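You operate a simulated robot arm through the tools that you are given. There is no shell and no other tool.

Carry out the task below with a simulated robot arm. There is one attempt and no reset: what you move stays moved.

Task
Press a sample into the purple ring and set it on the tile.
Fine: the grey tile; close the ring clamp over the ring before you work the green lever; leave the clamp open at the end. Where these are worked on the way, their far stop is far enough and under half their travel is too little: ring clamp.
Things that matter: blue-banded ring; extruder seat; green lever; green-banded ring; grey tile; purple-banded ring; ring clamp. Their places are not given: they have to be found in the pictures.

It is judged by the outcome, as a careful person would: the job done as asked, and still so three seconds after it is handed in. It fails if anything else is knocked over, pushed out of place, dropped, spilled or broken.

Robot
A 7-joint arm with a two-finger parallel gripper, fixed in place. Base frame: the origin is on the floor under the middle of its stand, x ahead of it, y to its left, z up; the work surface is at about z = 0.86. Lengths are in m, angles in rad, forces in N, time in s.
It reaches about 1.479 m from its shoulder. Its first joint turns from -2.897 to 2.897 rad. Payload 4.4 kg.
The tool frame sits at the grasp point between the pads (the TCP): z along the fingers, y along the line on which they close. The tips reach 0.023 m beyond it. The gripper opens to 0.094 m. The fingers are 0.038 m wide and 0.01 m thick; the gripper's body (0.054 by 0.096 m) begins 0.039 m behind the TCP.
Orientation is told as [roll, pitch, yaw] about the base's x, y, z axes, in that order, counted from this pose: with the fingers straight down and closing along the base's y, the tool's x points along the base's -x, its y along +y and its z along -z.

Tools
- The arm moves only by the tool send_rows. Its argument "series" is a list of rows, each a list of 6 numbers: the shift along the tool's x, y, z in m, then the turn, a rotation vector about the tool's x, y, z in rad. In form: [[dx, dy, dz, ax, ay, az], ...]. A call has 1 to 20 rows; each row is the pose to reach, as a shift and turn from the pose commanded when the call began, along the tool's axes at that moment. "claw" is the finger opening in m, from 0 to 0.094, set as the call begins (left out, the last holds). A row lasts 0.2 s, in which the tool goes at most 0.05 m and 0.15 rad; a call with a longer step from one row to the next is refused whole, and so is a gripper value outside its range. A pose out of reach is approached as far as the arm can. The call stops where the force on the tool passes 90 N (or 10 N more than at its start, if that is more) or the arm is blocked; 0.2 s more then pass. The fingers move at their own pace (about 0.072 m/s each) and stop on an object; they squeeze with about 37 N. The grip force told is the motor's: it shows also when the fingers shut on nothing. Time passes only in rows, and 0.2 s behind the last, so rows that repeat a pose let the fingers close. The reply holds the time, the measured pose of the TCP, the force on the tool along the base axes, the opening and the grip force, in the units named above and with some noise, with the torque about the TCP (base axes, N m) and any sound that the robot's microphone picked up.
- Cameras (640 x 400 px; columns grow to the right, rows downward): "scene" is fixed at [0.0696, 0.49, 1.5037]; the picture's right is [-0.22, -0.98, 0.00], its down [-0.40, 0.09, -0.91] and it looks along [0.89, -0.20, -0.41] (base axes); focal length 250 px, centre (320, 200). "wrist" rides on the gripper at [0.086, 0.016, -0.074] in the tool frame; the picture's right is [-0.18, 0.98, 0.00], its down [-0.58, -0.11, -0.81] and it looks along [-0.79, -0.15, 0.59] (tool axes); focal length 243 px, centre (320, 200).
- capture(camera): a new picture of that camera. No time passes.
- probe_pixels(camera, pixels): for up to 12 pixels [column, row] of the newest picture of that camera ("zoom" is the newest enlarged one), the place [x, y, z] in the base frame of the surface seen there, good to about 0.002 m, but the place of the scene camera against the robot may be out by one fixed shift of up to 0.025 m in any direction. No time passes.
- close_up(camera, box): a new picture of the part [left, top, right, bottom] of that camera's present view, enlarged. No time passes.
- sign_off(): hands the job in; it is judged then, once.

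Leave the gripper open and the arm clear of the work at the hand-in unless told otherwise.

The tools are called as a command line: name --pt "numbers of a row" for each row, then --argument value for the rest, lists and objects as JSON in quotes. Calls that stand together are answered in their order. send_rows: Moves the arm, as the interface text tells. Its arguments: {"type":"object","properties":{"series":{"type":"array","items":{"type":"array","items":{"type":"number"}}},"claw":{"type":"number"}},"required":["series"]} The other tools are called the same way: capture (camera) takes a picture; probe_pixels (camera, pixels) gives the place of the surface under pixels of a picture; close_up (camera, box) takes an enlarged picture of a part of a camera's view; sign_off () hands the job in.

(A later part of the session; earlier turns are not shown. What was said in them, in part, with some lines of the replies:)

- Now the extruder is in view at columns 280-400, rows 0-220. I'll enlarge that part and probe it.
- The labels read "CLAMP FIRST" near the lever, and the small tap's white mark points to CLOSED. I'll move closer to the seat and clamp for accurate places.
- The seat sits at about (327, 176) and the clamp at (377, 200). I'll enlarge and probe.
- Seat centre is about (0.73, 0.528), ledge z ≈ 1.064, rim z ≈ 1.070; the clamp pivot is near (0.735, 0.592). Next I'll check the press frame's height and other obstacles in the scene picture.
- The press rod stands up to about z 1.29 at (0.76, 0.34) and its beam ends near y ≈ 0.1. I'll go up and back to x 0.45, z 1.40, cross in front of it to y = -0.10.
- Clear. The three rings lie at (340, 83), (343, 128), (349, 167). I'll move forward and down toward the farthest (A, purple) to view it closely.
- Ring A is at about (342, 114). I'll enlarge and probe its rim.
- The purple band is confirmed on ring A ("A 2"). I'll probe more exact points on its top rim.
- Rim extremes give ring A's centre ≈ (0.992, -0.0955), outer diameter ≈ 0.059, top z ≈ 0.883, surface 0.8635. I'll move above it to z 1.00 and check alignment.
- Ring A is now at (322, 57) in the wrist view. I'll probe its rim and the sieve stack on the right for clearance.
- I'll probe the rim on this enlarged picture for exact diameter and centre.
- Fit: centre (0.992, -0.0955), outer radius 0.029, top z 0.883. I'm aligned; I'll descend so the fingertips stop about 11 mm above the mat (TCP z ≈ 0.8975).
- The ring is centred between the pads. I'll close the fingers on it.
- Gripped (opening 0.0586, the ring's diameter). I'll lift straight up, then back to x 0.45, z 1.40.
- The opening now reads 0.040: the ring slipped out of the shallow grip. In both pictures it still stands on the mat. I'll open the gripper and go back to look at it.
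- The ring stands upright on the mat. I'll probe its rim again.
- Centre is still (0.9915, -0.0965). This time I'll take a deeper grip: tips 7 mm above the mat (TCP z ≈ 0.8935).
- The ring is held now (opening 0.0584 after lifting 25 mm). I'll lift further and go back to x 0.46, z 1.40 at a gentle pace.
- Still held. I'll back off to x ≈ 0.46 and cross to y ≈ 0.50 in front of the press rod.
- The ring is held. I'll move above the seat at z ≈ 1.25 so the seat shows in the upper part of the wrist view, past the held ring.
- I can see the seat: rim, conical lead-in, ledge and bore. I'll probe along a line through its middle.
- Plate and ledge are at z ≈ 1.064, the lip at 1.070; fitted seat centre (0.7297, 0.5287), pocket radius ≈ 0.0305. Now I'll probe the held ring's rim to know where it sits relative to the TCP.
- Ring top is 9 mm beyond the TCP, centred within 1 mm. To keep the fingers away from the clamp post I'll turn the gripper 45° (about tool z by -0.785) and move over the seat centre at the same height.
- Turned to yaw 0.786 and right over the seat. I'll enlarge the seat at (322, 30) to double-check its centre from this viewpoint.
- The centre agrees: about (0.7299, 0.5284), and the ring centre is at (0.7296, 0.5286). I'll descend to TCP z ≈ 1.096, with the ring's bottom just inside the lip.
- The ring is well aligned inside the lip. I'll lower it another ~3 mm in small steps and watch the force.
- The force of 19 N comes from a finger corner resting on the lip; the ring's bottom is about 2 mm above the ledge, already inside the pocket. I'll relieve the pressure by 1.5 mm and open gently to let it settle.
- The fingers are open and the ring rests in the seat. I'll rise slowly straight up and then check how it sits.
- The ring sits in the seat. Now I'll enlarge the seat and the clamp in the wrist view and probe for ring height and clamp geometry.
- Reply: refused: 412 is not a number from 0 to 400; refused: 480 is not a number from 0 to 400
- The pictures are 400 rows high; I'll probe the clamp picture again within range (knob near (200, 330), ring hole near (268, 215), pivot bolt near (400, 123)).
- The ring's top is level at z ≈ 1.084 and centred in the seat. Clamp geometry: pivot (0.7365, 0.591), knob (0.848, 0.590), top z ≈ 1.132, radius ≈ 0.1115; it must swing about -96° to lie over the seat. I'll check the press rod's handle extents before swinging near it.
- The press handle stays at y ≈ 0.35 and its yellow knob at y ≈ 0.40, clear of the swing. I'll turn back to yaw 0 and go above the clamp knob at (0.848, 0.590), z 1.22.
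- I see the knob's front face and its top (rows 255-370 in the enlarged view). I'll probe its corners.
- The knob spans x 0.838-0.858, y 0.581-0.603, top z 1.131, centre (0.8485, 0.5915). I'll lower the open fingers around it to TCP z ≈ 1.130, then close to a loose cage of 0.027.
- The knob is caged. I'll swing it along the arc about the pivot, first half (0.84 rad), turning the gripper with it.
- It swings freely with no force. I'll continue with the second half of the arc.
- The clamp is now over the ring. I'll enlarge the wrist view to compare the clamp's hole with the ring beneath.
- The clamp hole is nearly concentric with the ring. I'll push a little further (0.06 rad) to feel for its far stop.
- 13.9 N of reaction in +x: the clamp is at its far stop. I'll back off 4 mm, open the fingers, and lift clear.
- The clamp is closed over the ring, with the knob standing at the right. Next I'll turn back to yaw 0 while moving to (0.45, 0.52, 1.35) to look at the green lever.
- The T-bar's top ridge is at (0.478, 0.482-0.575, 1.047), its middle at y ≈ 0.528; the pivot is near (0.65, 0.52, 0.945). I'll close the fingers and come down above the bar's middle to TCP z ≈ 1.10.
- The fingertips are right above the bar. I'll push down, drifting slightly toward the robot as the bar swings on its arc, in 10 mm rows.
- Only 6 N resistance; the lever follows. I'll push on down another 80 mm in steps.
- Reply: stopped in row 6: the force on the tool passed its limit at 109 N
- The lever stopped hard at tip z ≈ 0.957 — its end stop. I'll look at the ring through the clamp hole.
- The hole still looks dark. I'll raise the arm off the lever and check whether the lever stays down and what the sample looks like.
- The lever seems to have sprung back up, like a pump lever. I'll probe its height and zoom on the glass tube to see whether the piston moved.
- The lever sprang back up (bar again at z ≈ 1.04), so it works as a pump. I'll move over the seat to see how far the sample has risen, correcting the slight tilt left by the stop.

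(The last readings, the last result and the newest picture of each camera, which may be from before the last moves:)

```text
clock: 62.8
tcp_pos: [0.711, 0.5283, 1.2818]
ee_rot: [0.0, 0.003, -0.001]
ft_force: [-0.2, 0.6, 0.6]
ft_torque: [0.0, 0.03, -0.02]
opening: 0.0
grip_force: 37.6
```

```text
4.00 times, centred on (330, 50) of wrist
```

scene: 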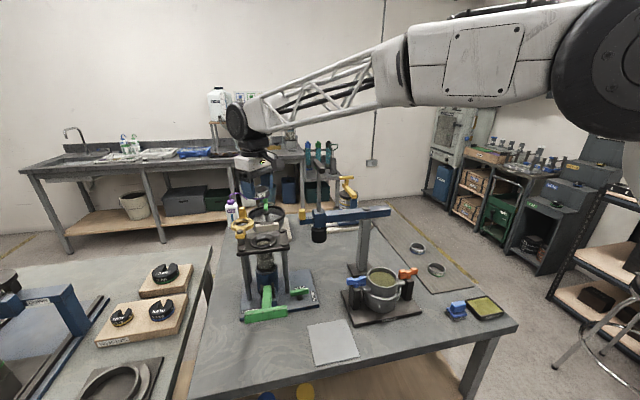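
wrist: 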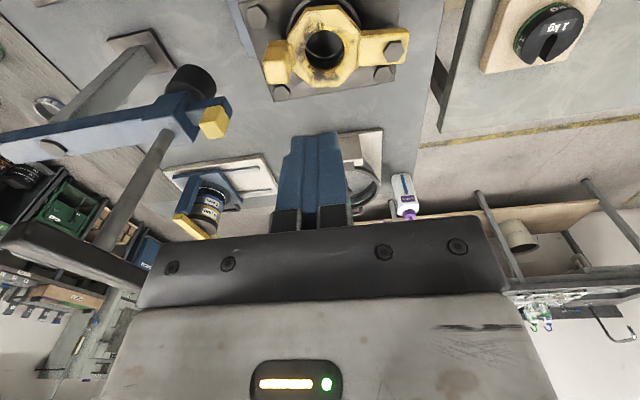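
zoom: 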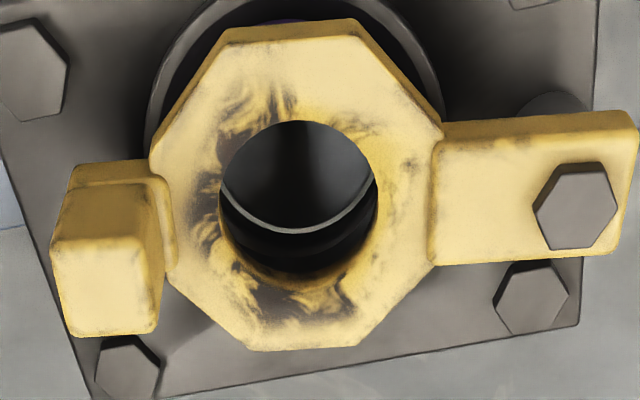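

I'll probe the depth of the surface inside the hole.

probe_pixels --camera "zoom" --pixels '[[300, 170], [300, 200], [270, 190], [330, 190], [300, 228], [300, 245], [300, 265], [300, 300], [300, 150], [200, 100]]'

```text
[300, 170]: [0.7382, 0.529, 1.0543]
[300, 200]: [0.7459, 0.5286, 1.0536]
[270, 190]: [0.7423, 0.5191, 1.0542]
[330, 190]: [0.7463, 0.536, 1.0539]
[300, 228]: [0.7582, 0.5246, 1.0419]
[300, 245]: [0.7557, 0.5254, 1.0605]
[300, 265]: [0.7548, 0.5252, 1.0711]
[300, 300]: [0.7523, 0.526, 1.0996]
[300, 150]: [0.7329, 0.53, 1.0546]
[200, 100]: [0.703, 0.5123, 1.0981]
```

The sample's top rose from 1.0386 to 1.054: about 15.5 mm per stroke. The ring spans 1.064-1.0838, so two more strokes should fill it. I'll do the second stroke.

send_rows --pt "0.04 0 0 0 -0.003 0" --pt "0.08 0 0 0 -0.003 0" --pt "0.12 0 0 0 -0.003 0" --pt "0.16 0 0 0 -0.003 0" --pt "0.2 0 0 0 -0.003 0" --pt "0.241 0 0.01 0 -0.003 0" --pt "0.241 0 0.055 0 -0.003 0" --pt "0.241 0 0.1 0 -0.003 0" --pt "0.241 0 0.145 0 -0.003 0" --pt "0.241 0 0.1785 0 -0.003 0" --pt "0.241 0 0.205 0 -0.003 0" --pt "0.243 0 0.22 0 -0.003 0" --pt "0.245 0 0.235 0 -0.003 0" --pt "0.248 0 0.25 0 -0.003 0" --pt "0.251 0 0.265 0 -0.003 0" --pt "0.253 0 0.28 0 -0.003 0" --pt "0.255 0 0.29 0 -0.003 0" --pt "0.256 0 0.297 0 -0.003 0" --pt "0.256 0 0.303 0 -0.003 0" --pt "0.256 0 0.306 0 -0.003 0"

```text
clock: 67.0
tcp_pos: [0.453, 0.5304, 0.9784]
ee_rot: [0.002, -0.002, 0.001]
ft_force: [-11.5, -11.5, 36.1]
ft_torque: [-0.36, 0.52, 0.04]
opening: 0.0
grip_force: 36.3
```

The lever reached its stop (36 N). I'll rise and go look at the sample's height again.

send_rows --pt "0 0 -0.01 0 0 0" --pt "0 0 -0.03 0 0 0" --pt "0 0 -0.06 0 0 0" --pt "0 0 -0.1 0 0 0" --pt "0 0 -0.145 0 0 0" --pt "0 0 -0.19 0 0 0" --pt "0 0 -0.235 0 0 0" --pt "0 0 -0.275 0 0 0" --pt "-0.025 0 -0.306 0 0 0" --pt "-0.06 0 -0.306 0 0 0" --pt "-0.1 0 -0.306 0 0 0" --pt "-0.14 0 -0.306 0 0 0" --pt "-0.18 0 -0.306 0 0 0" --pt "-0.22 0 -0.306 0 0 0" --pt "-0.256 0 -0.306 0 0 0" --pt "-0.256 0 -0.306 0 0 0"

capture --camera "wrist"

close_up --camera "wrist" --box '[260, 0, 400, 100]'

probe_pixels --camera "zoom" --pixels '[[300, 170], [300, 200], [270, 190], [330, 190], [300, 228], [300, 245], [300, 265], [300, 150]]'

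```text
clock: 70.4
tcp_pos: [0.7093, 0.5288, 1.2854]
ee_rot: [0.0, -0.003, 0.001]
ft_force: [-0.7, -0.1, -0.3]
ft_torque: [0.02, -0.03, -0.03]
opening: 0.0003
grip_force: 37.2
```

```text
taken
```

wrist: 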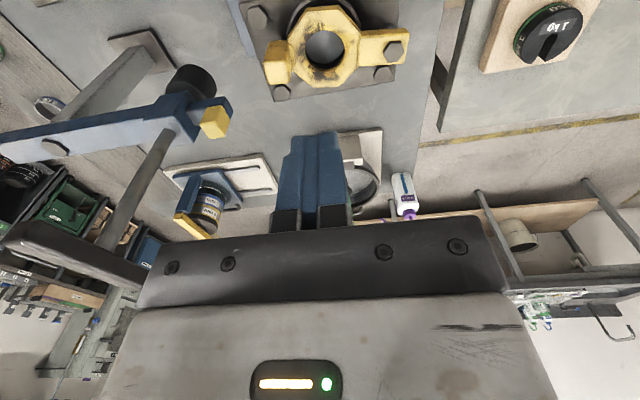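

```text
4.00 times, centred on (330, 50) of wrist
```

zoom: 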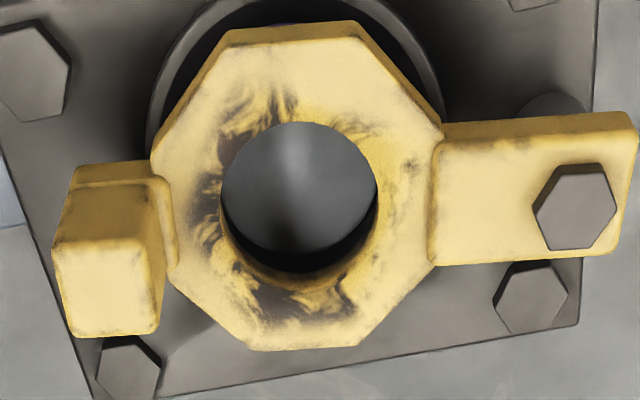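

```text
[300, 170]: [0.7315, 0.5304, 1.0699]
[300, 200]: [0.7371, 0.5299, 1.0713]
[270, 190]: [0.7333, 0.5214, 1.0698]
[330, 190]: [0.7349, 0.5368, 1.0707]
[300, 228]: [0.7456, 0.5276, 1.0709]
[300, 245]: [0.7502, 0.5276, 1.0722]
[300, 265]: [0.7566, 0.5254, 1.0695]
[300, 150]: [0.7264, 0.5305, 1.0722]
```

The top is now at 1.0705, a third into the ring. One more full stroke should bring it to the ring's top (1.084).

send_rows --pt "0.04 0 0 0 0.002 0" --pt "0.08 0 0 0 0.002 0" --pt "0.12 0 0 0 0.002 0" --pt "0.16 0 0 0 0.002 0" --pt "0.2 0 0 0 0.002 0" --pt "0.241 0 0.01 0 0.002 0" --pt "0.241 0 0.055 0 0.002 0" --pt "0.241 0 0.1 0 0.002 0" --pt "0.241 0 0.145 0 0.002 0" --pt "0.241 0 0.1785 0 0.002 0" --pt "0.241 0 0.205 0 0.002 0" --pt "0.243 0 0.22 0 0.002 0" --pt "0.245 0 0.235 0 0.002 0" --pt "0.248 0 0.25 0 0.002 0" --pt "0.251 0 0.265 0 0.002 0" --pt "0.253 0 0.28 0 0.002 0" --pt "0.255 0 0.29 0 0.002 0" --pt "0.256 0 0.297 0 0.002 0" --pt "0.256 0 0.303 0 0.002 0" --pt "0.256 0 0.306 0 0.002 0"

send_rows --pt "0 0 -0.01 0 0 0" --pt "0 0 -0.03 0 0 0" --pt "0 0 -0.06 0 0 0" --pt "0 0 -0.1 0 0 0" --pt "0 0 -0.145 0 0 0" --pt "0 0 -0.19 0 0 0" --pt "0 0 -0.235 0 0 0" --pt "0 0 -0.275 0 0 0" --pt "-0.025 0 -0.306 0 0 0" --pt "-0.06 0 -0.306 0 0 0" --pt "-0.1 0 -0.306 0 0 0" --pt "-0.14 0 -0.306 0 0 0" --pt "-0.18 0 -0.306 0 0 0" --pt "-0.22 0 -0.306 0 0 0" --pt "-0.256 0 -0.306 0 0 0" --pt "-0.256 0 -0.306 0 0 0"

capture --camera "wrist"

close_up --camera "wrist" --box '[260, 0, 400, 100]'

probe_pixels --camera "zoom" --pixels '[[300, 170], [300, 200], [270, 190], [330, 190], [300, 228], [300, 245], [300, 265], [300, 150]]'

```text
clock: 74.6
tcp_pos: [0.4525, 0.5315, 0.9784]
ee_rot: [0.004, -0.003, 0.0]
ft_force: [-15.0, -8.7, 39.9]
ft_torque: [-0.3, 0.6, -0.01]
opening: 0.0
grip_force: 36.7
```

```text
clock: 78.0
tcp_pos: [0.7095, 0.5298, 1.2825]
ee_rot: [-0.001, -0.001, 0.0]
ft_force: [0.4, -0.4, -0.3]
ft_torque: [-0.02, -0.01, 0.0]
opening: 0.0
grip_force: 36.7
```

```text
taken
```

wrist: 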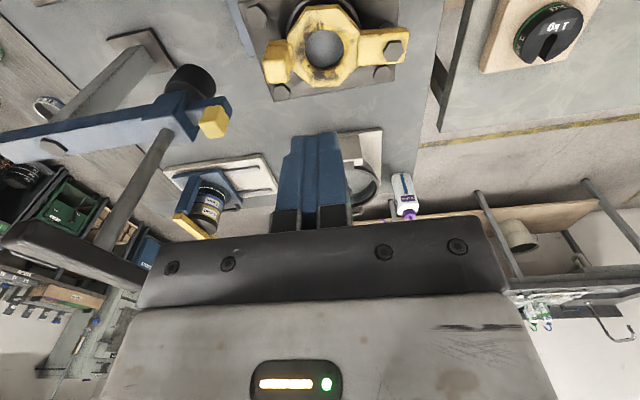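

```text
4.00 times, centred on (330, 50) of wrist
```

zoom: 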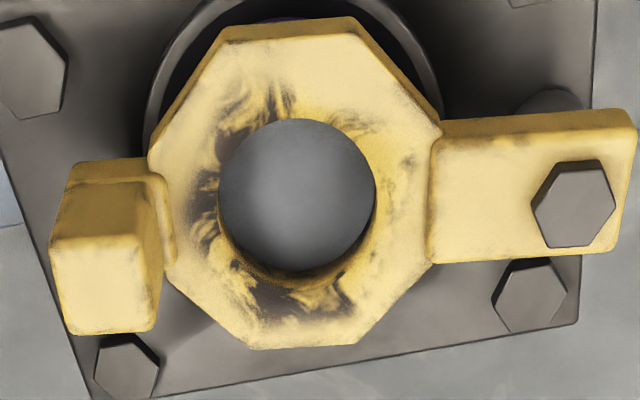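

```text
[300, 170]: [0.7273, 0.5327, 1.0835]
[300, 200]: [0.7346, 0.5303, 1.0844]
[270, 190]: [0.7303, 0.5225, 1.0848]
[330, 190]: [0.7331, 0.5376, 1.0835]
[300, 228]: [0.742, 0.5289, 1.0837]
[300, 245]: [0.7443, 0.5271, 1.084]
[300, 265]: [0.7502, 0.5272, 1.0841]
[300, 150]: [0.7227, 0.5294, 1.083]
```

The sample's top is now at 1.084, flush with the ring. Now the clamp must be opened; I'll probe the knob's present place.

probe_pixels --camera "zoom" --pixels '[[60, 245], [155, 240], [70, 325], [150, 322], [105, 285], [110, 210], [75, 195], [150, 200]]'

```text
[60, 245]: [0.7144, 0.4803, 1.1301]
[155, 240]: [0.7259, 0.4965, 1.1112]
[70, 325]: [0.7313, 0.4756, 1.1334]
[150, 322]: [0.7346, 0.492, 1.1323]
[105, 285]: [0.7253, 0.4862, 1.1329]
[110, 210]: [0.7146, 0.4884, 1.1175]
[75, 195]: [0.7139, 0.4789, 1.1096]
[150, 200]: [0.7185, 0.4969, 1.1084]
```

The knob is centred at about (0.7253, 0.486), top z 1.132. I'll go above it, turning to yaw -1.668 with the fingers opened to 0.05.

send_rows --pt "-0.0013 -0.0037 0 0 0 0.139" --pt "-0.0026 -0.0073 0 0 0 0.278" --pt "-0.004 -0.011 0 0 0 0.417" --pt "-0.0053 -0.0146 0 0 0 0.556" --pt "-0.0066 -0.0183 0 0 0 0.695" --pt "-0.0079 -0.0219 0 0 0 0.834" --pt "-0.0092 -0.0256 0.01 0 0 0.973" --pt "-0.0105 -0.0292 0.02 0 0 1.112" --pt "-0.0118 -0.0329 0.03 0 0 1.251" --pt "-0.0132 -0.0365 0.04 0 0 1.39" --pt "-0.0145 -0.0402 0.05 0 0 1.529" --pt "-0.0158 -0.0438 0.06 0 0 1.668" --pt "-0.0158 -0.0438 0.06 0 0 1.668" --claw 0.05

capture --camera "wrist"

close_up --camera "wrist" --box '[260, 0, 400, 100]'

```text
clock: 80.8
tcp_pos: [0.7257, 0.4857, 1.2212]
ee_rot: [0.0, 0.001, -1.67]
ft_force: [0.2, -0.4, -0.6]
ft_torque: [-0.01, 0.04, -0.01]
opening: 0.0499
grip_force: 0.1
```

```text
taken
```

wrist: 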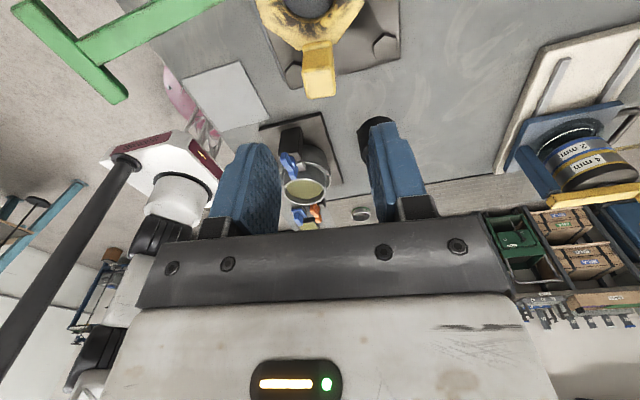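

```text
4.00 times, centred on (330, 50) of wrist
```

zoom: 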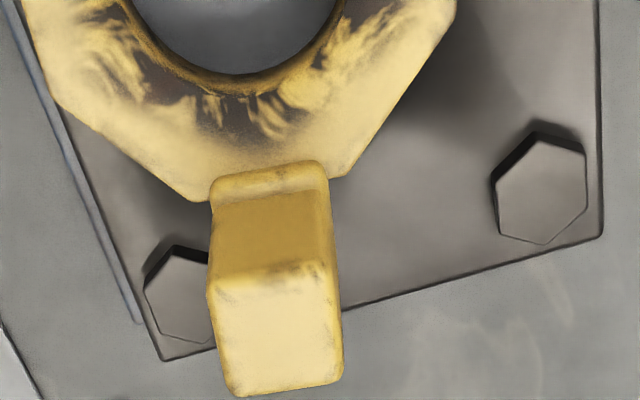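

I'll probe the knob's top face (rows 265-395 in the enlarged view) to centre the fingers exactly.

probe_pixels --camera "zoom" --pixels '[[218, 285], [325, 275], [232, 385], [335, 375], [278, 330], [215, 220], [322, 210], [270, 240], [270, 170]]'

```text
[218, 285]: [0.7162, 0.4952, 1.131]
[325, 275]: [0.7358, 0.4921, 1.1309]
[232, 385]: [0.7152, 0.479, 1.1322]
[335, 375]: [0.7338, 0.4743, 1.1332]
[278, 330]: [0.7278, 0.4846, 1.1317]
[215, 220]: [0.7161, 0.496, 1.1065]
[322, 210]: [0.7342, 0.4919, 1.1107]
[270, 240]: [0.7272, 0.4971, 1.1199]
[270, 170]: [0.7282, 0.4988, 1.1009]
```

Knob centre (0.7253, 0.4852); the fingers are aligned. I'll descend around it and close to the loose cage.

send_rows --pt "0 0 0.025 0 0 0" --pt "0 0 0.05 0 0 0" --pt "0 0 0.072 0 0 0" --pt "0 0 0.084 0 0 0" --pt "0 0 0.091 0 0 0" --pt "0 0 0.091 0 0 0"

send_rows --pt "0 0 0 0 0 0" --pt "0 0 0 0 0 0" --pt "0 0 0 0 0 0" --claw 0.027

capture --camera "wrist"

```text
clock: 82.2
tcp_pos: [0.7255, 0.4874, 1.1309]
ee_rot: [0.0, -0.001, -1.669]
ft_force: [-0.7, 0.9, 0.6]
ft_torque: [0.03, 0.01, -0.01]
opening: 0.05
grip_force: 0.0
```

```text
clock: 83.0
tcp_pos: [0.7246, 0.4864, 1.1317]
ee_rot: [0.0, 0.0, -1.667]
ft_force: [0.4, 0.5, 0.0]
ft_torque: [0.01, 0.04, 0.0]
opening: 0.0269
grip_force: 0.1
```

```text
taken
```

wrist: 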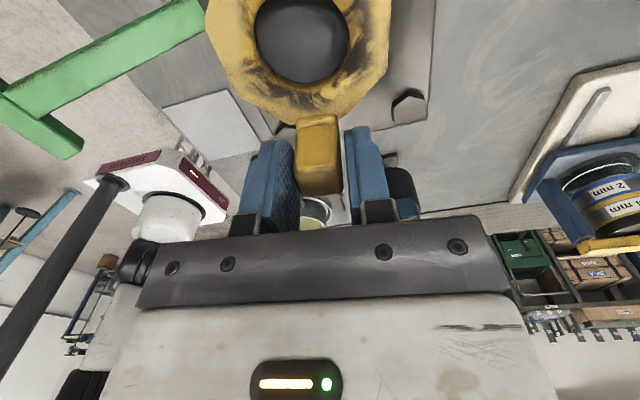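

The knob is caged. I'll swing it back, first half (0.84 rad).

send_rows --pt "0.0006 0.0154 0 0 0 -0.14" --pt "0.0034 0.0305 0 0 0 -0.28" --pt "0.0083 0.045 0 0 0 -0.42" --pt "0.0151 0.0588 0 0 0 -0.56" --pt "0.0238 0.0714 0 0 0 -0.7" --pt "0.0342 0.0828 0 0 0 -0.84" --pt "0.0342 0.0828 0 0 0 -0.84"

capture --camera "wrist"

close_up --camera "scene" --box '[225, 180, 305, 260]'

```text
clock: 84.6
tcp_pos: [0.8117, 0.513, 1.1322]
ee_rot: [0.001, -0.002, -0.827]
ft_force: [-0.1, -0.2, 0.5]
ft_torque: [-0.03, 0.01, 0.0]
opening: 0.027
grip_force: 0.1
```

```text
taken
```

wrist: 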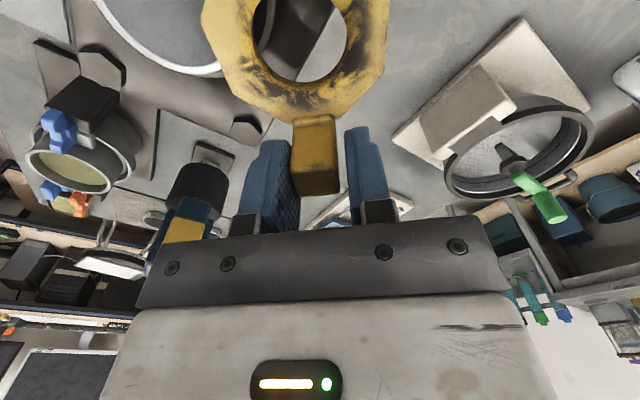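

```text
5.00 times, centred on (265, 220) of scene
```

zoom: 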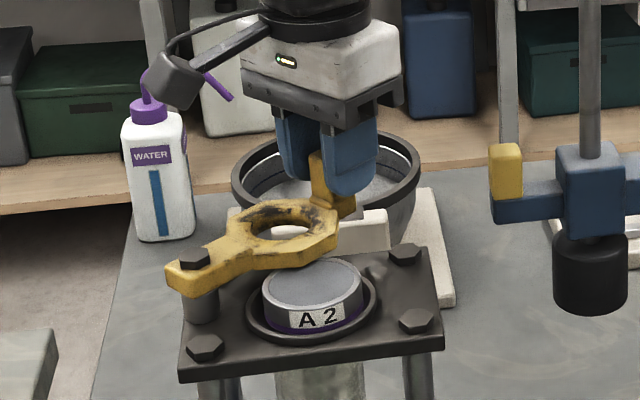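

The ring is full of sample, flush with its top. I'll complete the opening swing.

send_rows --pt "0.0006 0.0154 0 0 0 -0.14" --pt "0.0034 0.0305 0 0 0 -0.28" --pt "0.0083 0.045 0 0 0 -0.42" --pt "0.0151 0.0588 0 0 0 -0.56" --pt "0.0238 0.0714 0 0 0 -0.7" --pt "0.0342 0.0828 0 0 0 -0.84" --pt "0.0342 0.0828 0 0 0 -0.84"

capture --camera "wrist"

close_up --camera "scene" --box '[225, 180, 305, 260]'

```text
clock: 86.2
tcp_pos: [0.849, 0.595, 1.1306]
ee_rot: [0.0, 0.001, 0.012]
ft_force: [0.1, 0.5, -0.4]
ft_torque: [0.01, -0.02, 0.01]
opening: 0.0272
grip_force: 0.1
```

```text
taken
```

wrist: 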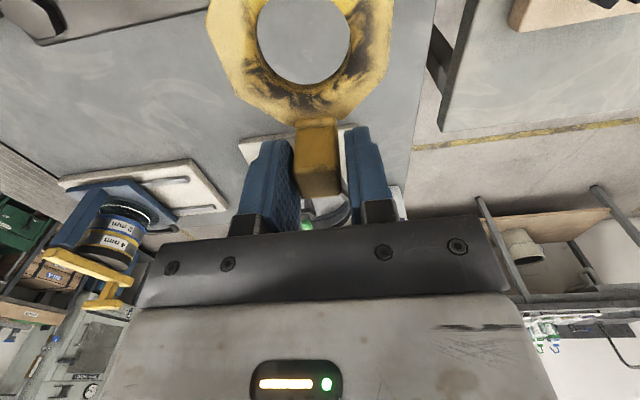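

```text
5.00 times, centred on (265, 220) of scene
```

zoom: 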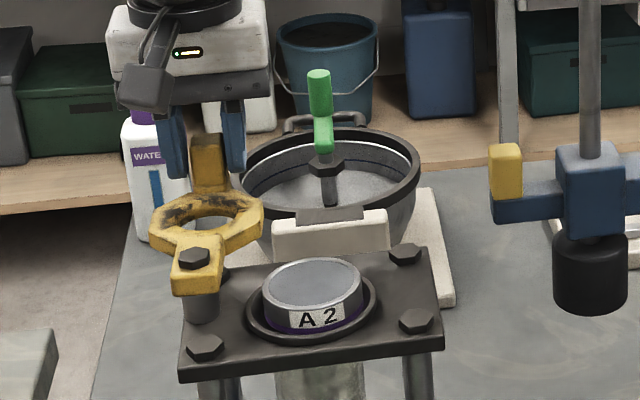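

The clamp is back where it began. I'll nudge 4 mm further to feel for its open stop.

send_rows --pt "0 0.002 0 0 0 -0.018" --pt "0.0001 0.004 0 0 0 -0.036"

capture --camera "wrist"

```text
clock: 86.8
tcp_pos: [0.8487, 0.597, 1.1295]
ee_rot: [0.001, 0.003, 0.047]
ft_force: [-2.7, -10.2, -1.0]
ft_torque: [0.03, 0.12, -0.15]
opening: 0.0316
grip_force: 5.3
```

```text
taken
```

wrist: 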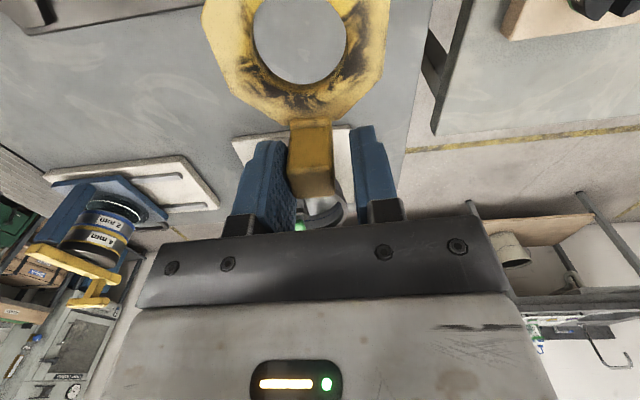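

10 N back: it is at the open stop. I'll back off, open the fingers and lift.

send_rows --pt "0 -0.002 0 0 0 0.018" --pt "-0.0001 -0.0055 0 0 0 0.047" --pt "-0.0001 -0.0055 0 0 0 0.047"

send_rows --pt "0 0 0 0 0 0" --pt "0 0 0 0 0 0" --pt "0 0 -0.02 0 0 0" --pt "0 0 -0.05 0 0 0" --pt "0 0 -0.085 0 0 0" --pt "0 0 -0.12 0 0 0" --pt "0 0 -0.12 0 0 0" --claw 0.05

capture --camera "wrist"

```text
clock: 87.6
tcp_pos: [0.8493, 0.5901, 1.1316]
ee_rot: [0.001, 0.0, 0.0]
ft_force: [-1.1, -0.2, 0.8]
ft_torque: [0.01, 0.02, -0.01]
opening: 0.0269
grip_force: 0.0
```

```text
clock: 89.2
tcp_pos: [0.8478, 0.5911, 1.2513]
ee_rot: [0.0, -0.001, 0.0]
ft_force: [0.6, -0.5, 0.0]
ft_torque: [-0.01, 0.02, -0.01]
opening: 0.0502
grip_force: 0.1
```

```text
taken
```

wrist: 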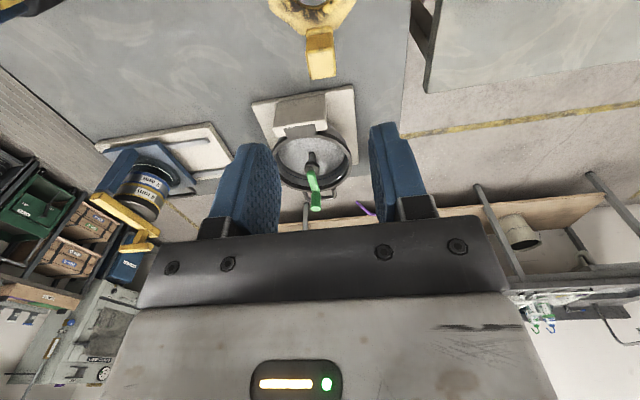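

Next, back over the filled ring: turn to yaw 0.785 and move to (0.730, 0.528), z 1.25, fingers at 0.075.

send_rows --pt "0.02 -0.0105 0 0 0 -0.131" --pt "0.0393 -0.021 0 0 0 -0.262" --pt "0.059 -0.0315 0 0 0 -0.393" --pt "0.0787 -0.042 0 0 0 -0.524" --pt "0.0983 -0.0525 0 0 0 -0.655" --pt "0.118 -0.063 0 0 0 -0.785" --pt "0.118 -0.063 0 0 0 -0.785" --claw 0.075

capture --camera "wrist"

close_up --camera "wrist" --box '[250, 0, 410, 100]'

probe_pixels --camera "zoom" --pixels '[[160, 100], [410, 100], [290, 205], [200, 180], [380, 170], [290, 100], [130, 130], [450, 110], [290, 250], [290, 235]]'

```text
clock: 90.8
tcp_pos: [0.7299, 0.5283, 1.2491]
ee_rot: [0.0, 0.002, 0.787]
ft_force: [-0.6, 0.2, -0.6]
ft_torque: [0.02, 0.05, -0.02]
opening: 0.0751
grip_force: 0.0
```

```text
taken
```

wrist: 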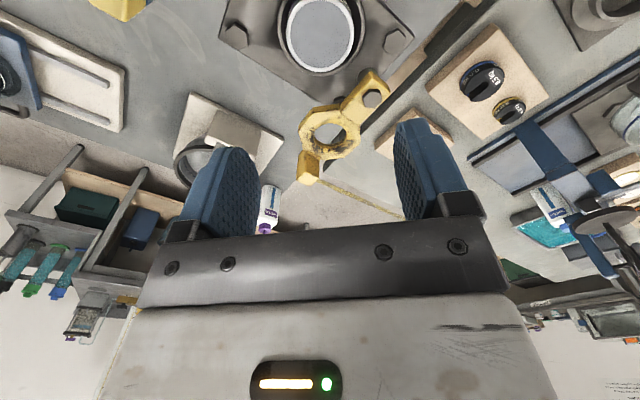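

```text
4.00 times, centred on (330, 50) of wrist
```

zoom: 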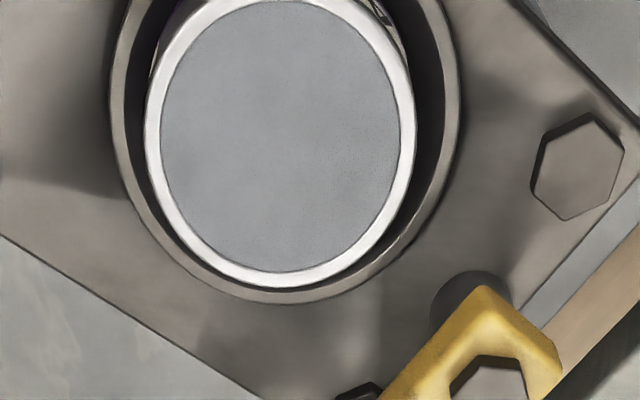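

```text
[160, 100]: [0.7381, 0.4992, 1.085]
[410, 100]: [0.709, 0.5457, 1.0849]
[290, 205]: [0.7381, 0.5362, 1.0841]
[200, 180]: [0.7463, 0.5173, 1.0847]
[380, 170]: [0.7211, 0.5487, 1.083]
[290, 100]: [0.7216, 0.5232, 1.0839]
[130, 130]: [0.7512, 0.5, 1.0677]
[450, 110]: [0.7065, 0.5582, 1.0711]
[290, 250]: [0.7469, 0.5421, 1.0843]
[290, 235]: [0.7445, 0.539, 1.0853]
```

The sample is flush in the ring. I'll probe the rim extremes to find the ring's exact centre.

probe_pixels --camera "zoom" --pixels '[[150, 130], [154, 150], [408, 130], [408, 150], [275, 280], [290, 278], [280, 2], [300, 3], [180, 55], [370, 40], [190, 230], [375, 225]]'

```text
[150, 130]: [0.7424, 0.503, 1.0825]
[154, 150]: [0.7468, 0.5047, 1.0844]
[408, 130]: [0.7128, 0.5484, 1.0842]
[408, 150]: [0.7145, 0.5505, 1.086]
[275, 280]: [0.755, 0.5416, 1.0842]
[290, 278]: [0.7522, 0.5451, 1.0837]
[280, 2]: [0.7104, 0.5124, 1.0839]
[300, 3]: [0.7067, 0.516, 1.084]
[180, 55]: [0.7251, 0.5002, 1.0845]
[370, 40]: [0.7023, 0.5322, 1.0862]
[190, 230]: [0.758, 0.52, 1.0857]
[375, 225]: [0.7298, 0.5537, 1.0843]
```

Ring centre ≈ (0.7304, 0.5278). I'm aligned; I'll descend to about z 1.096 with the fingers straddling the ring.

send_rows --pt "0 -0.0005 0.03 0 0 0" --pt "0 -0.0005 0.06 0 0 0" --pt "0 -0.0005 0.09 0 0 0" --pt "0 -0.0005 0.115 0 0 0" --pt "0 -0.0005 0.135 0 0 0" --pt "0 -0.0005 0.147 0 0 0" --pt "0 -0.0005 0.153 0 0 0" --pt "0 -0.0005 0.153 0 0 0"

capture --camera "wrist"

close_up --camera "scene" --box '[235, 195, 295, 255]'

```text
clock: 92.6
tcp_pos: [0.7306, 0.5291, 1.0971]
ee_rot: [0.0, 0.001, 0.785]
ft_force: [-0.1, 1.0, 0.3]
ft_torque: [0.04, 0.04, 0.02]
opening: 0.0751
grip_force: 0.0
```

```text
taken
```

wrist: 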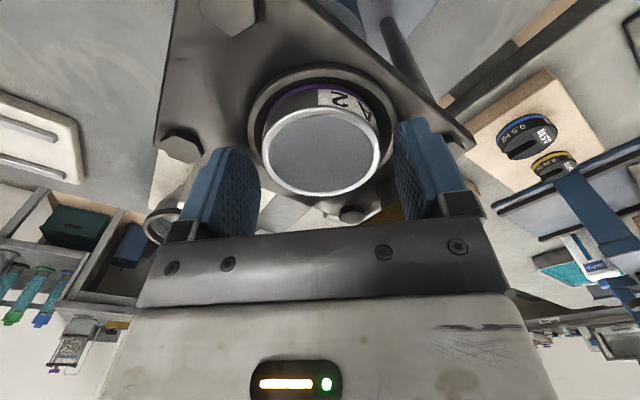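

```text
6.67 times, centred on (265, 225) of scene
```

zoom: 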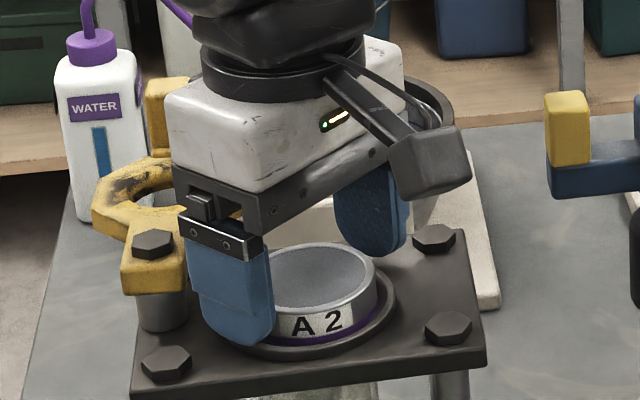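

The fingers straddle the ring. I'll lower 2 mm more so the tips are just above the lip.

send_rows --pt "0 0 0.001 0 0 0" --pt "0 0 0.002 0 0 0" --pt "0 0 0.002 0 0 0"

```text
clock: 93.4
tcp_pos: [0.7322, 0.5302, 1.0961]
ee_rot: [-0.001, 0.001, 0.786]
ft_force: [-1.0, 0.4, 0.1]
ft_torque: [-0.01, 0.01, -0.01]
opening: 0.0752
grip_force: 0.0
```

No contact yet. One more millimetre down.

send_rows --pt "0 0 0.0005 0 0 0" --pt "0 0 0.001 0 0 0" --pt "0 0 0.001 0 0 0"

```text
clock: 94.2
tcp_pos: [0.7311, 0.5289, 1.0956]
ee_rot: [0.0, 0.0, 0.785]
ft_force: [0.7, 0.1, -0.5]
ft_torque: [0.03, 0.0, 0.02]
opening: 0.0748
grip_force: 0.0
```

Tips are at about z 1.0725. I'll close on the ring here.

send_rows --pt "0 0 0 0 0 0" --pt "0 0 0 0 0 0" --pt "0 0 0 0 0 0" --pt "0 0 0 0 0 0" --claw 0.03

capture --camera "wrist"

```text
clock: 95.2
tcp_pos: [0.7313, 0.5288, 1.0963]
ee_rot: [-0.001, 0.001, 0.784]
ft_force: [-2.0, 3.9, 1.8]
ft_torque: [0.08, -0.02, 0.05]
opening: 0.0586
grip_force: 36.4
```

```text
taken
```

wrist: 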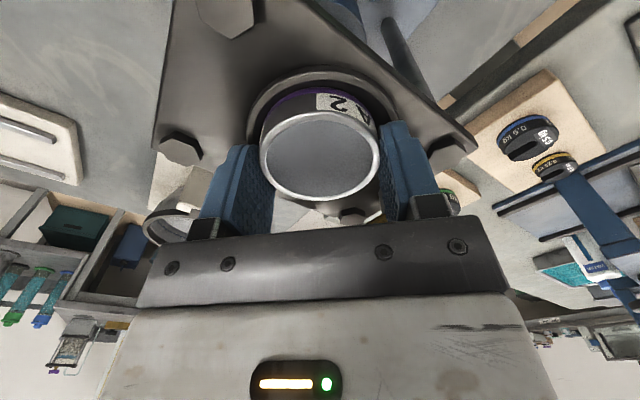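

Gripped at 0.0586, but with only ~11 mm overlap. I'll open slightly, go down until the tips touch the lip, and grip again for more depth.

send_rows --pt "0 0 0 0 0 0" --pt "0 0 0.0008 0 0 0" --pt "0 0 0.0016 0 0 0" --pt "0 0 0.0016 0 0 0" --claw 0.063

```text
clock: 96.2
tcp_pos: [0.7317, 0.5285, 1.0937]
ee_rot: [0.001, 0.002, 0.786]
ft_force: [0.9, -0.3, 3.4]
ft_torque: [-0.02, -0.08, 0.0]
opening: 0.0628
grip_force: 0.0
```

Light contact (3.4 N) at z 1.0937: tips at 1.0707, about 13 mm overlap. I'll close now.

send_rows --pt "0 0 0 0 0 0" --pt "0 0 0 0 0 0" --pt "0 0 0 0 0 0" --claw 0.03

send_rows --pt "0 0 -0.002 0 0 0" --pt "0 0 -0.004 0 0 0" --pt "0 0 -0.007 0 0 0" --pt "0 0 -0.01 0 0 0"

capture --camera "wrist"

close_up --camera "scene" --box '[235, 195, 295, 255]'

```text
clock: 97.0
tcp_pos: [0.7319, 0.5283, 1.093]
ee_rot: [0.0, 0.0, 0.787]
ft_force: [2.4, -0.3, 6.1]
ft_torque: [-0.16, -0.22, 0.05]
opening: 0.0584
grip_force: 37.0
```

```text
clock: 98.0
tcp_pos: [0.731, 0.5285, 1.1034]
ee_rot: [0.001, 0.0, 0.784]
ft_force: [-0.4, 0.7, -1.0]
ft_torque: [0.0, 0.02, 0.01]
opening: 0.058
grip_force: 36.7
```

```text
taken
```

wrist: 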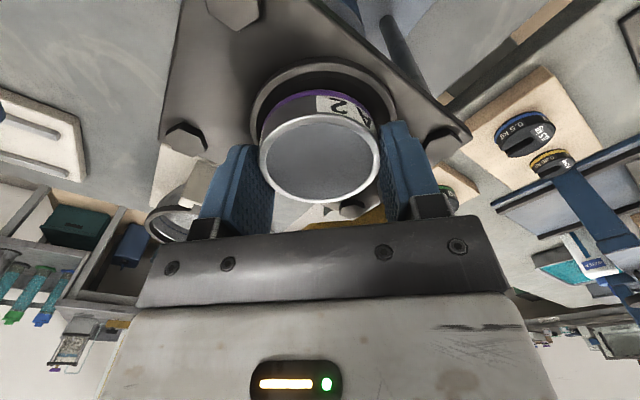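

```text
6.67 times, centred on (265, 225) of scene
```

zoom: 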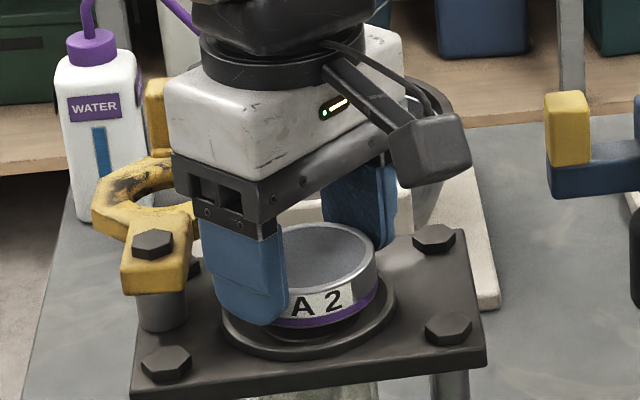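

The ring rose 10 mm, but the sample may sit lower inside it now. I'll probe the sample surface and the rim.

close_up --camera "wrist" --box '[240, 60, 400, 220]'

probe_pixels --camera "wrist" --pixels '[[320, 160], [300, 150], [340, 150], [320, 130], [320, 185], [320, 117], [320, 200], [263, 155], [376, 150], [350, 175]]'

```text
2.50 times, centred on (320, 140) of wrist
```

zoom: 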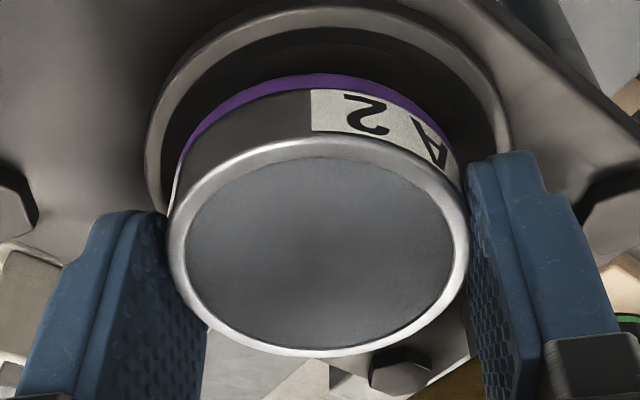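

```text
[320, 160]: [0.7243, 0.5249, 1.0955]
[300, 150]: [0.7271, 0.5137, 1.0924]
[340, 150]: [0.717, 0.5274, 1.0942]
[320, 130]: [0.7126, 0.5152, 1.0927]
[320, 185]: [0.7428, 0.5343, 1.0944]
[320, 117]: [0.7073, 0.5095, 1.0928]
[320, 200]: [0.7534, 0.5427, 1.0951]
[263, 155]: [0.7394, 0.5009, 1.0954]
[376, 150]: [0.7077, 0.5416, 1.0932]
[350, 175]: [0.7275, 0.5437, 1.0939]
```

Sample and rim are both at z ≈ 1.094: the sample came up with the ring. I'll lift another 12 cm gently and check again.

send_rows --pt "0 0 -0.01 0 0 0" --pt "0 0 -0.025 0 0 0" --pt "0 0 -0.045 0 0 0" --pt "0 0 -0.065 0 0 0" --pt "0 0 -0.085 0 0 0" --pt "0 0 -0.105 0 0 0" --pt "0 0 -0.12 0 0 0"

capture --camera "wrist"

close_up --camera "scene" --box '[225, 170, 305, 260]'

```text
clock: 99.6
tcp_pos: [0.7309, 0.5282, 1.2245]
ee_rot: [0.001, 0.001, 0.784]
ft_force: [0.0, 0.0, -0.7]
ft_torque: [-0.03, -0.04, -0.02]
opening: 0.0582
grip_force: 37.4
```

```text
taken
```

wrist: 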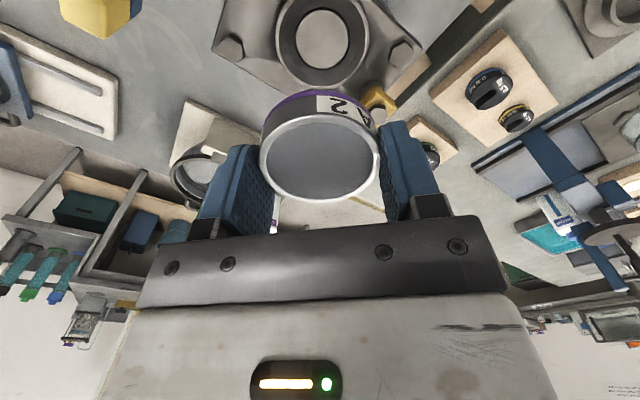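

```text
4.44 times, centred on (265, 215) of scene
```

zoom: 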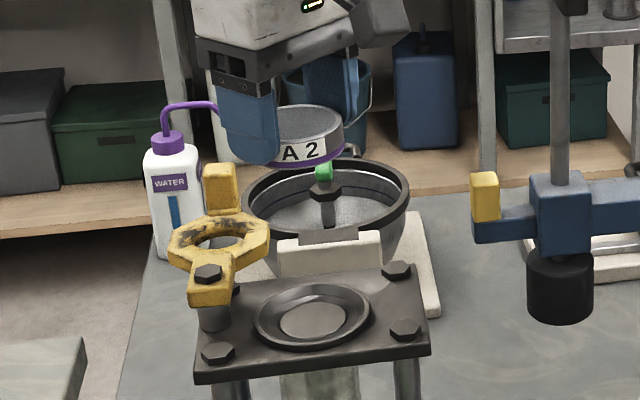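

Held with its sample, and the seat is empty. I'll move back over the bench front, turning to yaw 0, then sideways to view the tile from (0.42, 0.363).

send_rows --pt "0.0284 0.0284 -0.01 0 0 0.112" --pt "0.0568 0.0568 -0.02 0 0 0.224" --pt "0.0852 0.0852 -0.03 0 0 0.336" --pt "0.1135 0.1135 -0.03 0 0 0.448" --pt "0.1419 0.1419 -0.03 0 0 0.561" --pt "0.1703 0.1703 -0.03 0 0 0.673" --pt "0.1987 0.1987 -0.03 0 0 0.785" --pt "0.2263 0.1796 -0.02 0 0 0.785" --pt "0.2539 0.1605 0 0 0 0.785" --pt "0.2814 0.1414 0.02 0 0 0.785" --pt "0.309 0.1223 0.04 0 0 0.785" --pt "0.3366 0.1032 0.06 0 0 0.785" --pt "0.3366 0.1032 0.06 0 0 0.785"

capture --camera "wrist"

capture --camera "scene"

```text
clock: 102.4
tcp_pos: [0.4205, 0.362, 1.1639]
ee_rot: [0.002, 0.0, -0.001]
ft_force: [0.0, -0.4, -0.7]
ft_torque: [0.01, -0.02, -0.02]
opening: 0.058
grip_force: 37.0
```

```text
taken
```

wrist: 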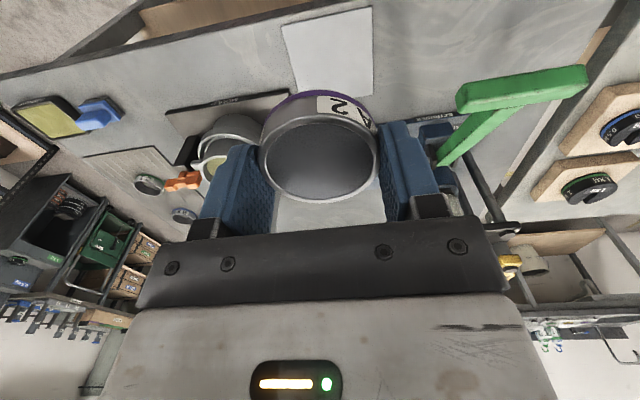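

```text
taken
```

scene: 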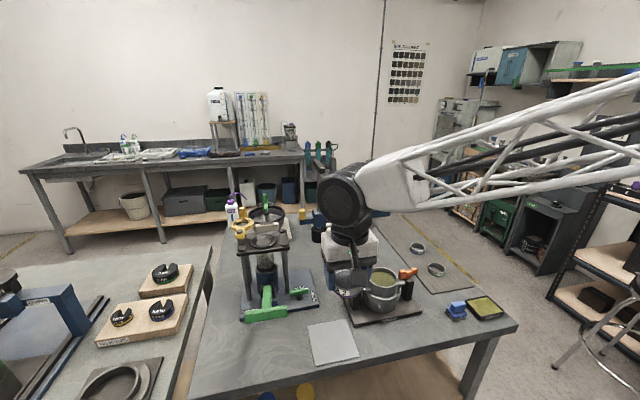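

The tile shows at (330, 50) past the held ring. I'll probe its corners.

probe_pixels --camera "wrist" --pixels '[[284, 26], [369, 8], [372, 93], [330, 50], [298, 88], [278, 40], [385, 60], [300, 60], [350, 30], [290, 20]]'

probe_pixels --camera "scene" --pixels '[[310, 326], [348, 321], [358, 356], [316, 364], [333, 342], [300, 345], [262, 313]]'

```text
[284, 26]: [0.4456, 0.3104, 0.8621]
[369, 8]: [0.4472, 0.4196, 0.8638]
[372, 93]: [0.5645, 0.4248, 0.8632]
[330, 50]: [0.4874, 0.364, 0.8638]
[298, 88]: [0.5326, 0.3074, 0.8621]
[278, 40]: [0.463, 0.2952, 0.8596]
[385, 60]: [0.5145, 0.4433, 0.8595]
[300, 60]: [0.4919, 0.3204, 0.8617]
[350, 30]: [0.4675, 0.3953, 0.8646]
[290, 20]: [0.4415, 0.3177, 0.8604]
```

```text
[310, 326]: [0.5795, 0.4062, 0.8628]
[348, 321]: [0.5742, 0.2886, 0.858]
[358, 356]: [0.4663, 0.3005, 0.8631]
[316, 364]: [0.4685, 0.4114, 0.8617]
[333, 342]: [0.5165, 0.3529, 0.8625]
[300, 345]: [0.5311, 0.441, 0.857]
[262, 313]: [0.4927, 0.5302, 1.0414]
```

Tile centre ≈ (0.504, 0.364), top z ≈ 0.863, about 12 cm square. The ring's bottom is ~29 mm below the TCP. I'll move over the centre and descend to z ≈ 0.897.

send_rows --pt "-0.02 0 0.01 0 0 0" --pt "-0.045 0 0.03 0 0 0" --pt "-0.07 0.001 0.06 0 0 0" --pt "-0.082 0.001 0.095 0 0 0" --pt "-0.082 0.001 0.13 0 0 0" --pt "-0.082 0.001 0.165 0 0 0" --pt "-0.082 0.001 0.2 0 0 0" --pt "-0.082 0.001 0.23 0 0 0" --pt "-0.082 0.001 0.252 0 0 0" --pt "-0.082 0.001 0.264 0 0 0" --pt "-0.082 0.001 0.267 0 0 0" --pt "-0.082 0.001 0.267 0 0 0"

capture --camera "wrist"

close_up --camera "scene" --box '[280, 250, 400, 370]'

```text
clock: 105.0
tcp_pos: [0.5034, 0.3637, 0.8965]
ee_rot: [0.0, -0.002, 0.001]
ft_force: [0.1, 0.1, -0.2]
ft_torque: [-0.02, -0.02, -0.02]
opening: 0.0578
grip_force: 36.8
```

```text
taken
```

wrist: 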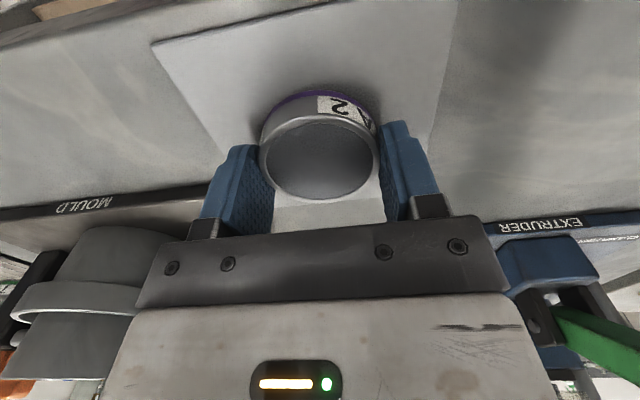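

```text
3.33 times, centred on (340, 310) of scene
```

zoom: 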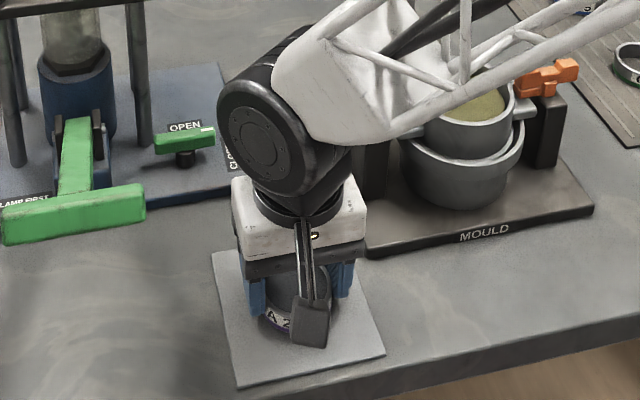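

The ring hovers ~4 mm above the tile's middle. I'll lower in 1 mm steps until it touches.

send_rows --pt "0 0 0.001 0 0 0" --pt "0 0 0.002 0 0 0" --pt "0 0 0.003 0 0 0" --pt "0 0 0.0035 0 0 0" --pt "0 0 0.0035 0 0 0"

```text
clock: 106.2
tcp_pos: [0.5022, 0.3655, 0.8929]
ee_rot: [-0.001, 0.0, 0.0]
ft_force: [-1.0, 0.4, -1.6]
ft_torque: [-0.02, -0.03, 0.0]
opening: 0.0579
grip_force: 37.2
```

No contact yet at z 0.8929. A little further down.

send_rows --pt "0 0 0.0005 0 0 0" --pt "0 0 0.001 0 0 0" --pt "0 0 0.0015 0 0 0" --pt "0 0 0.0015 0 0 0"

```text
clock: 107.2
tcp_pos: [0.5026, 0.3632, 0.8915]
ee_rot: [0.0, 0.002, 0.0]
ft_force: [-3.2, 0.9, 8.6]
ft_torque: [0.24, 0.07, 0.12]
opening: 0.058
grip_force: 37.0
```

Contact (8.6 N): the ring rests on the tile. I'll open the fingers gently and rise straight up.

send_rows --pt "0 0 -0.0005 0 0 0" --pt "0 0 -0.0005 0 0 0" --pt "0 0 -0.0005 0 0 0" --claw 0.075

capture --camera "wrist"

send_rows --pt "0 0 -0.005 0 0 0" --pt "0 0 -0.015 0 0 0" --pt "0 0 -0.035 0 0 0" --pt "0 0 -0.06 0 0 0" --pt "0 0 -0.095 0 0 0" --pt "0 0 -0.135 0 0 0" --pt "0 0 -0.18 0 0 0" --pt "0.01 0 -0.225 0 0 0" --pt "0.03 0 -0.265 0 0 0" --pt "0.05 0 -0.3 0 0 0"

capture --camera "wrist"

capture --camera "scene"

```text
clock: 108.0
tcp_pos: [0.5027, 0.3654, 0.8926]
ee_rot: [0.001, 0.002, 0.0]
ft_force: [0.0, -1.5, 0.2]
ft_torque: [0.02, -0.02, -0.01]
opening: 0.0748
grip_force: 0.0
```

```text
taken
```

wrist: 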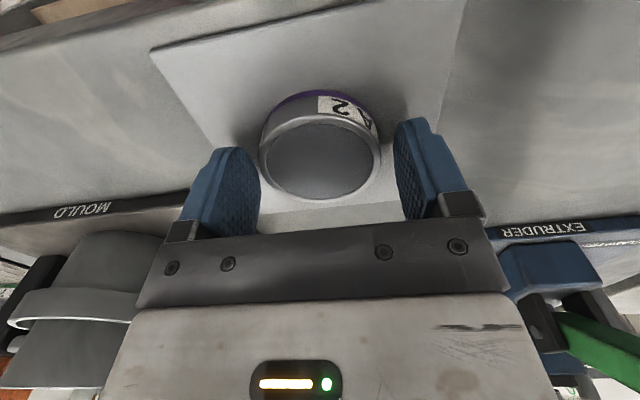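

```text
clock: 110.2
tcp_pos: [0.4529, 0.3646, 1.1924]
ee_rot: [-0.001, 0.003, 0.001]
ft_force: [0.0, -0.6, -0.5]
ft_torque: [0.01, 0.0, 0.0]
opening: 0.075
grip_force: 0.0
```

```text
taken
```

wrist: 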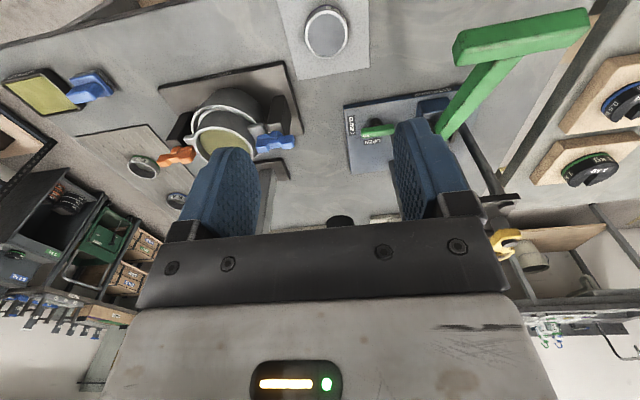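

```text
taken
```

scene: 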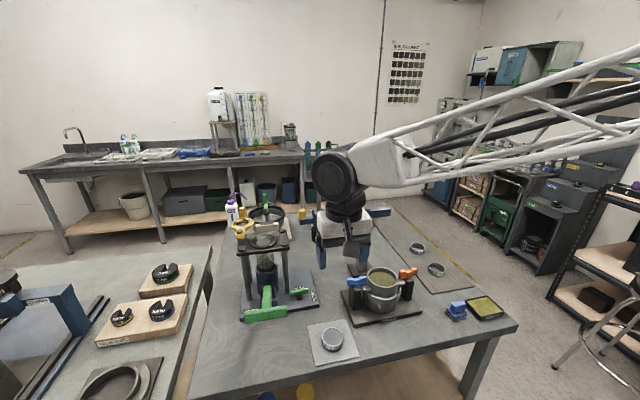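

The filled ring stands on the tile. I'll enlarge it to confirm the sample is still in it, and check the clamp and the rest of the bench.

close_up --camera "scene" --box '[295, 310, 375, 370]'

close_up --camera "wrist" --box '[270, 0, 390, 80]'

probe_pixels --camera "zoom" --pixels '[[300, 170], [280, 200], [330, 150], [200, 170], [405, 170], [300, 260], [300, 60], [450, 250]]'

close_up --camera "scene" --box '[205, 180, 325, 330]'

```text
6.67 times, centred on (335, 340) of scene
```

zoom: 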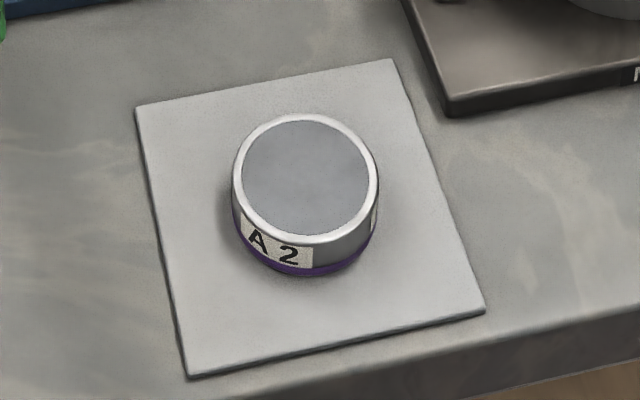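

```text
5.00 times, centred on (330, 40) of wrist
```

zoom: 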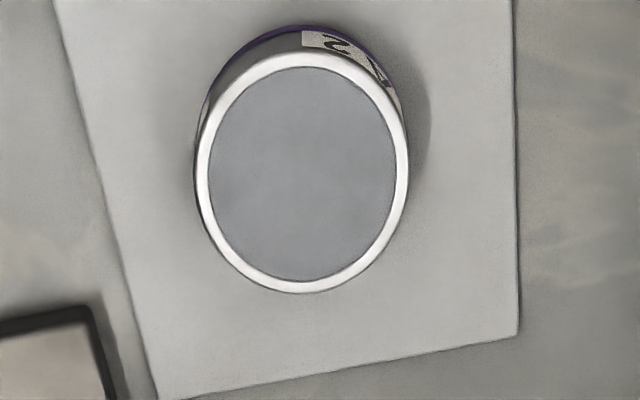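

```text
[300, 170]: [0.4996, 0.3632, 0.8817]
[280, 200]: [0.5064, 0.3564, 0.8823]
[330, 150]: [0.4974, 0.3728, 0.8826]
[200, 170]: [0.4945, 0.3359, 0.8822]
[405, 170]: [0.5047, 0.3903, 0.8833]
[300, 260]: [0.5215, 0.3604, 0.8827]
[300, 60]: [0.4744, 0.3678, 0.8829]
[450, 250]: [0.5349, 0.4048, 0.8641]
```

```text
2.67 times, centred on (265, 255) of scene
```

zoom: 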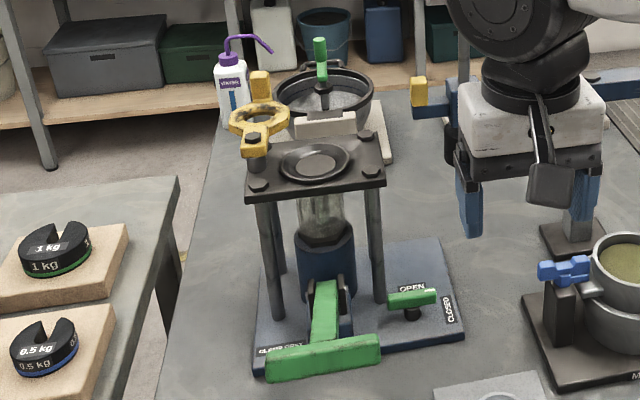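

The ring with its flush sample is centred on the tile, the clamp is open and everything else is in place. I'll open the gripper fully and move the arm up and clear.

send_rows --pt "0 0 -0.04 0 0 0" --pt "0 0 -0.08 0 0 0" --pt "0 0 -0.12 0 0 0" --pt "0 -0.02 -0.16 0 0 0" --pt "0 -0.05 -0.19 0 0 0" --pt "0 -0.08 -0.21 0 0 0" --pt "0 -0.08 -0.21 0 0 0" --pt "0 -0.08 -0.21 0 0 0" --claw 0.094

capture --camera "scene"

```text
clock: 112.0
tcp_pos: [0.452, 0.2816, 1.4029]
ee_rot: [0.0, 0.001, 0.001]
ft_force: [0.0, 0.2, -0.5]
ft_torque: [-0.01, -0.03, 0.01]
opening: 0.0938
grip_force: 0.1
```

```text
taken
```

scene: 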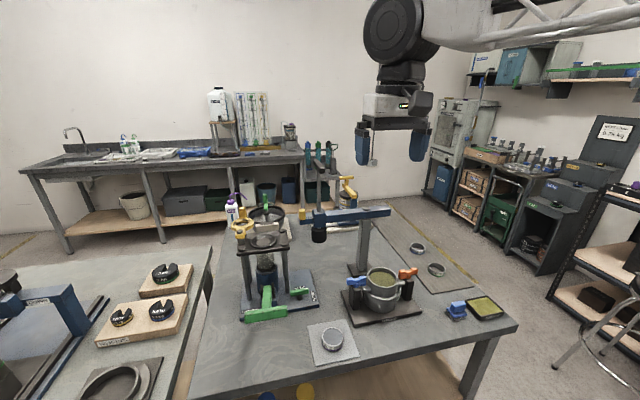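

The arm is clear and the gripper open. The purple ring, full of sample, stands on the tile at (332, 339). The clamp is open, and the blue and green rings are untouched. I'll hand the job in.

sign_off

```text
The job is handed in.
```

The purple ring now holds a pressed sample, level with its rim, and stands in the middle of the grey tile. I've handed the job in.

- **Clamp:** I swung it to its far stop over the ring before touching the green lever. It is now back at its open stop.
- **Lever:** it works like a pump and springs back up, so it took three full strokes to fill the ring. The small open/closed tap beside it was left as it was, at closed.
- **Slip:** my first grip on the purple ring was too shallow and it slipped out, but it stayed upright in its place on the mat. A deeper grip held from then on.
- **Everything else:** in the final picture nothing else has moved or fallen, and the blue and green rings are where they started. The gripper is open and the arm is clear of the bench.
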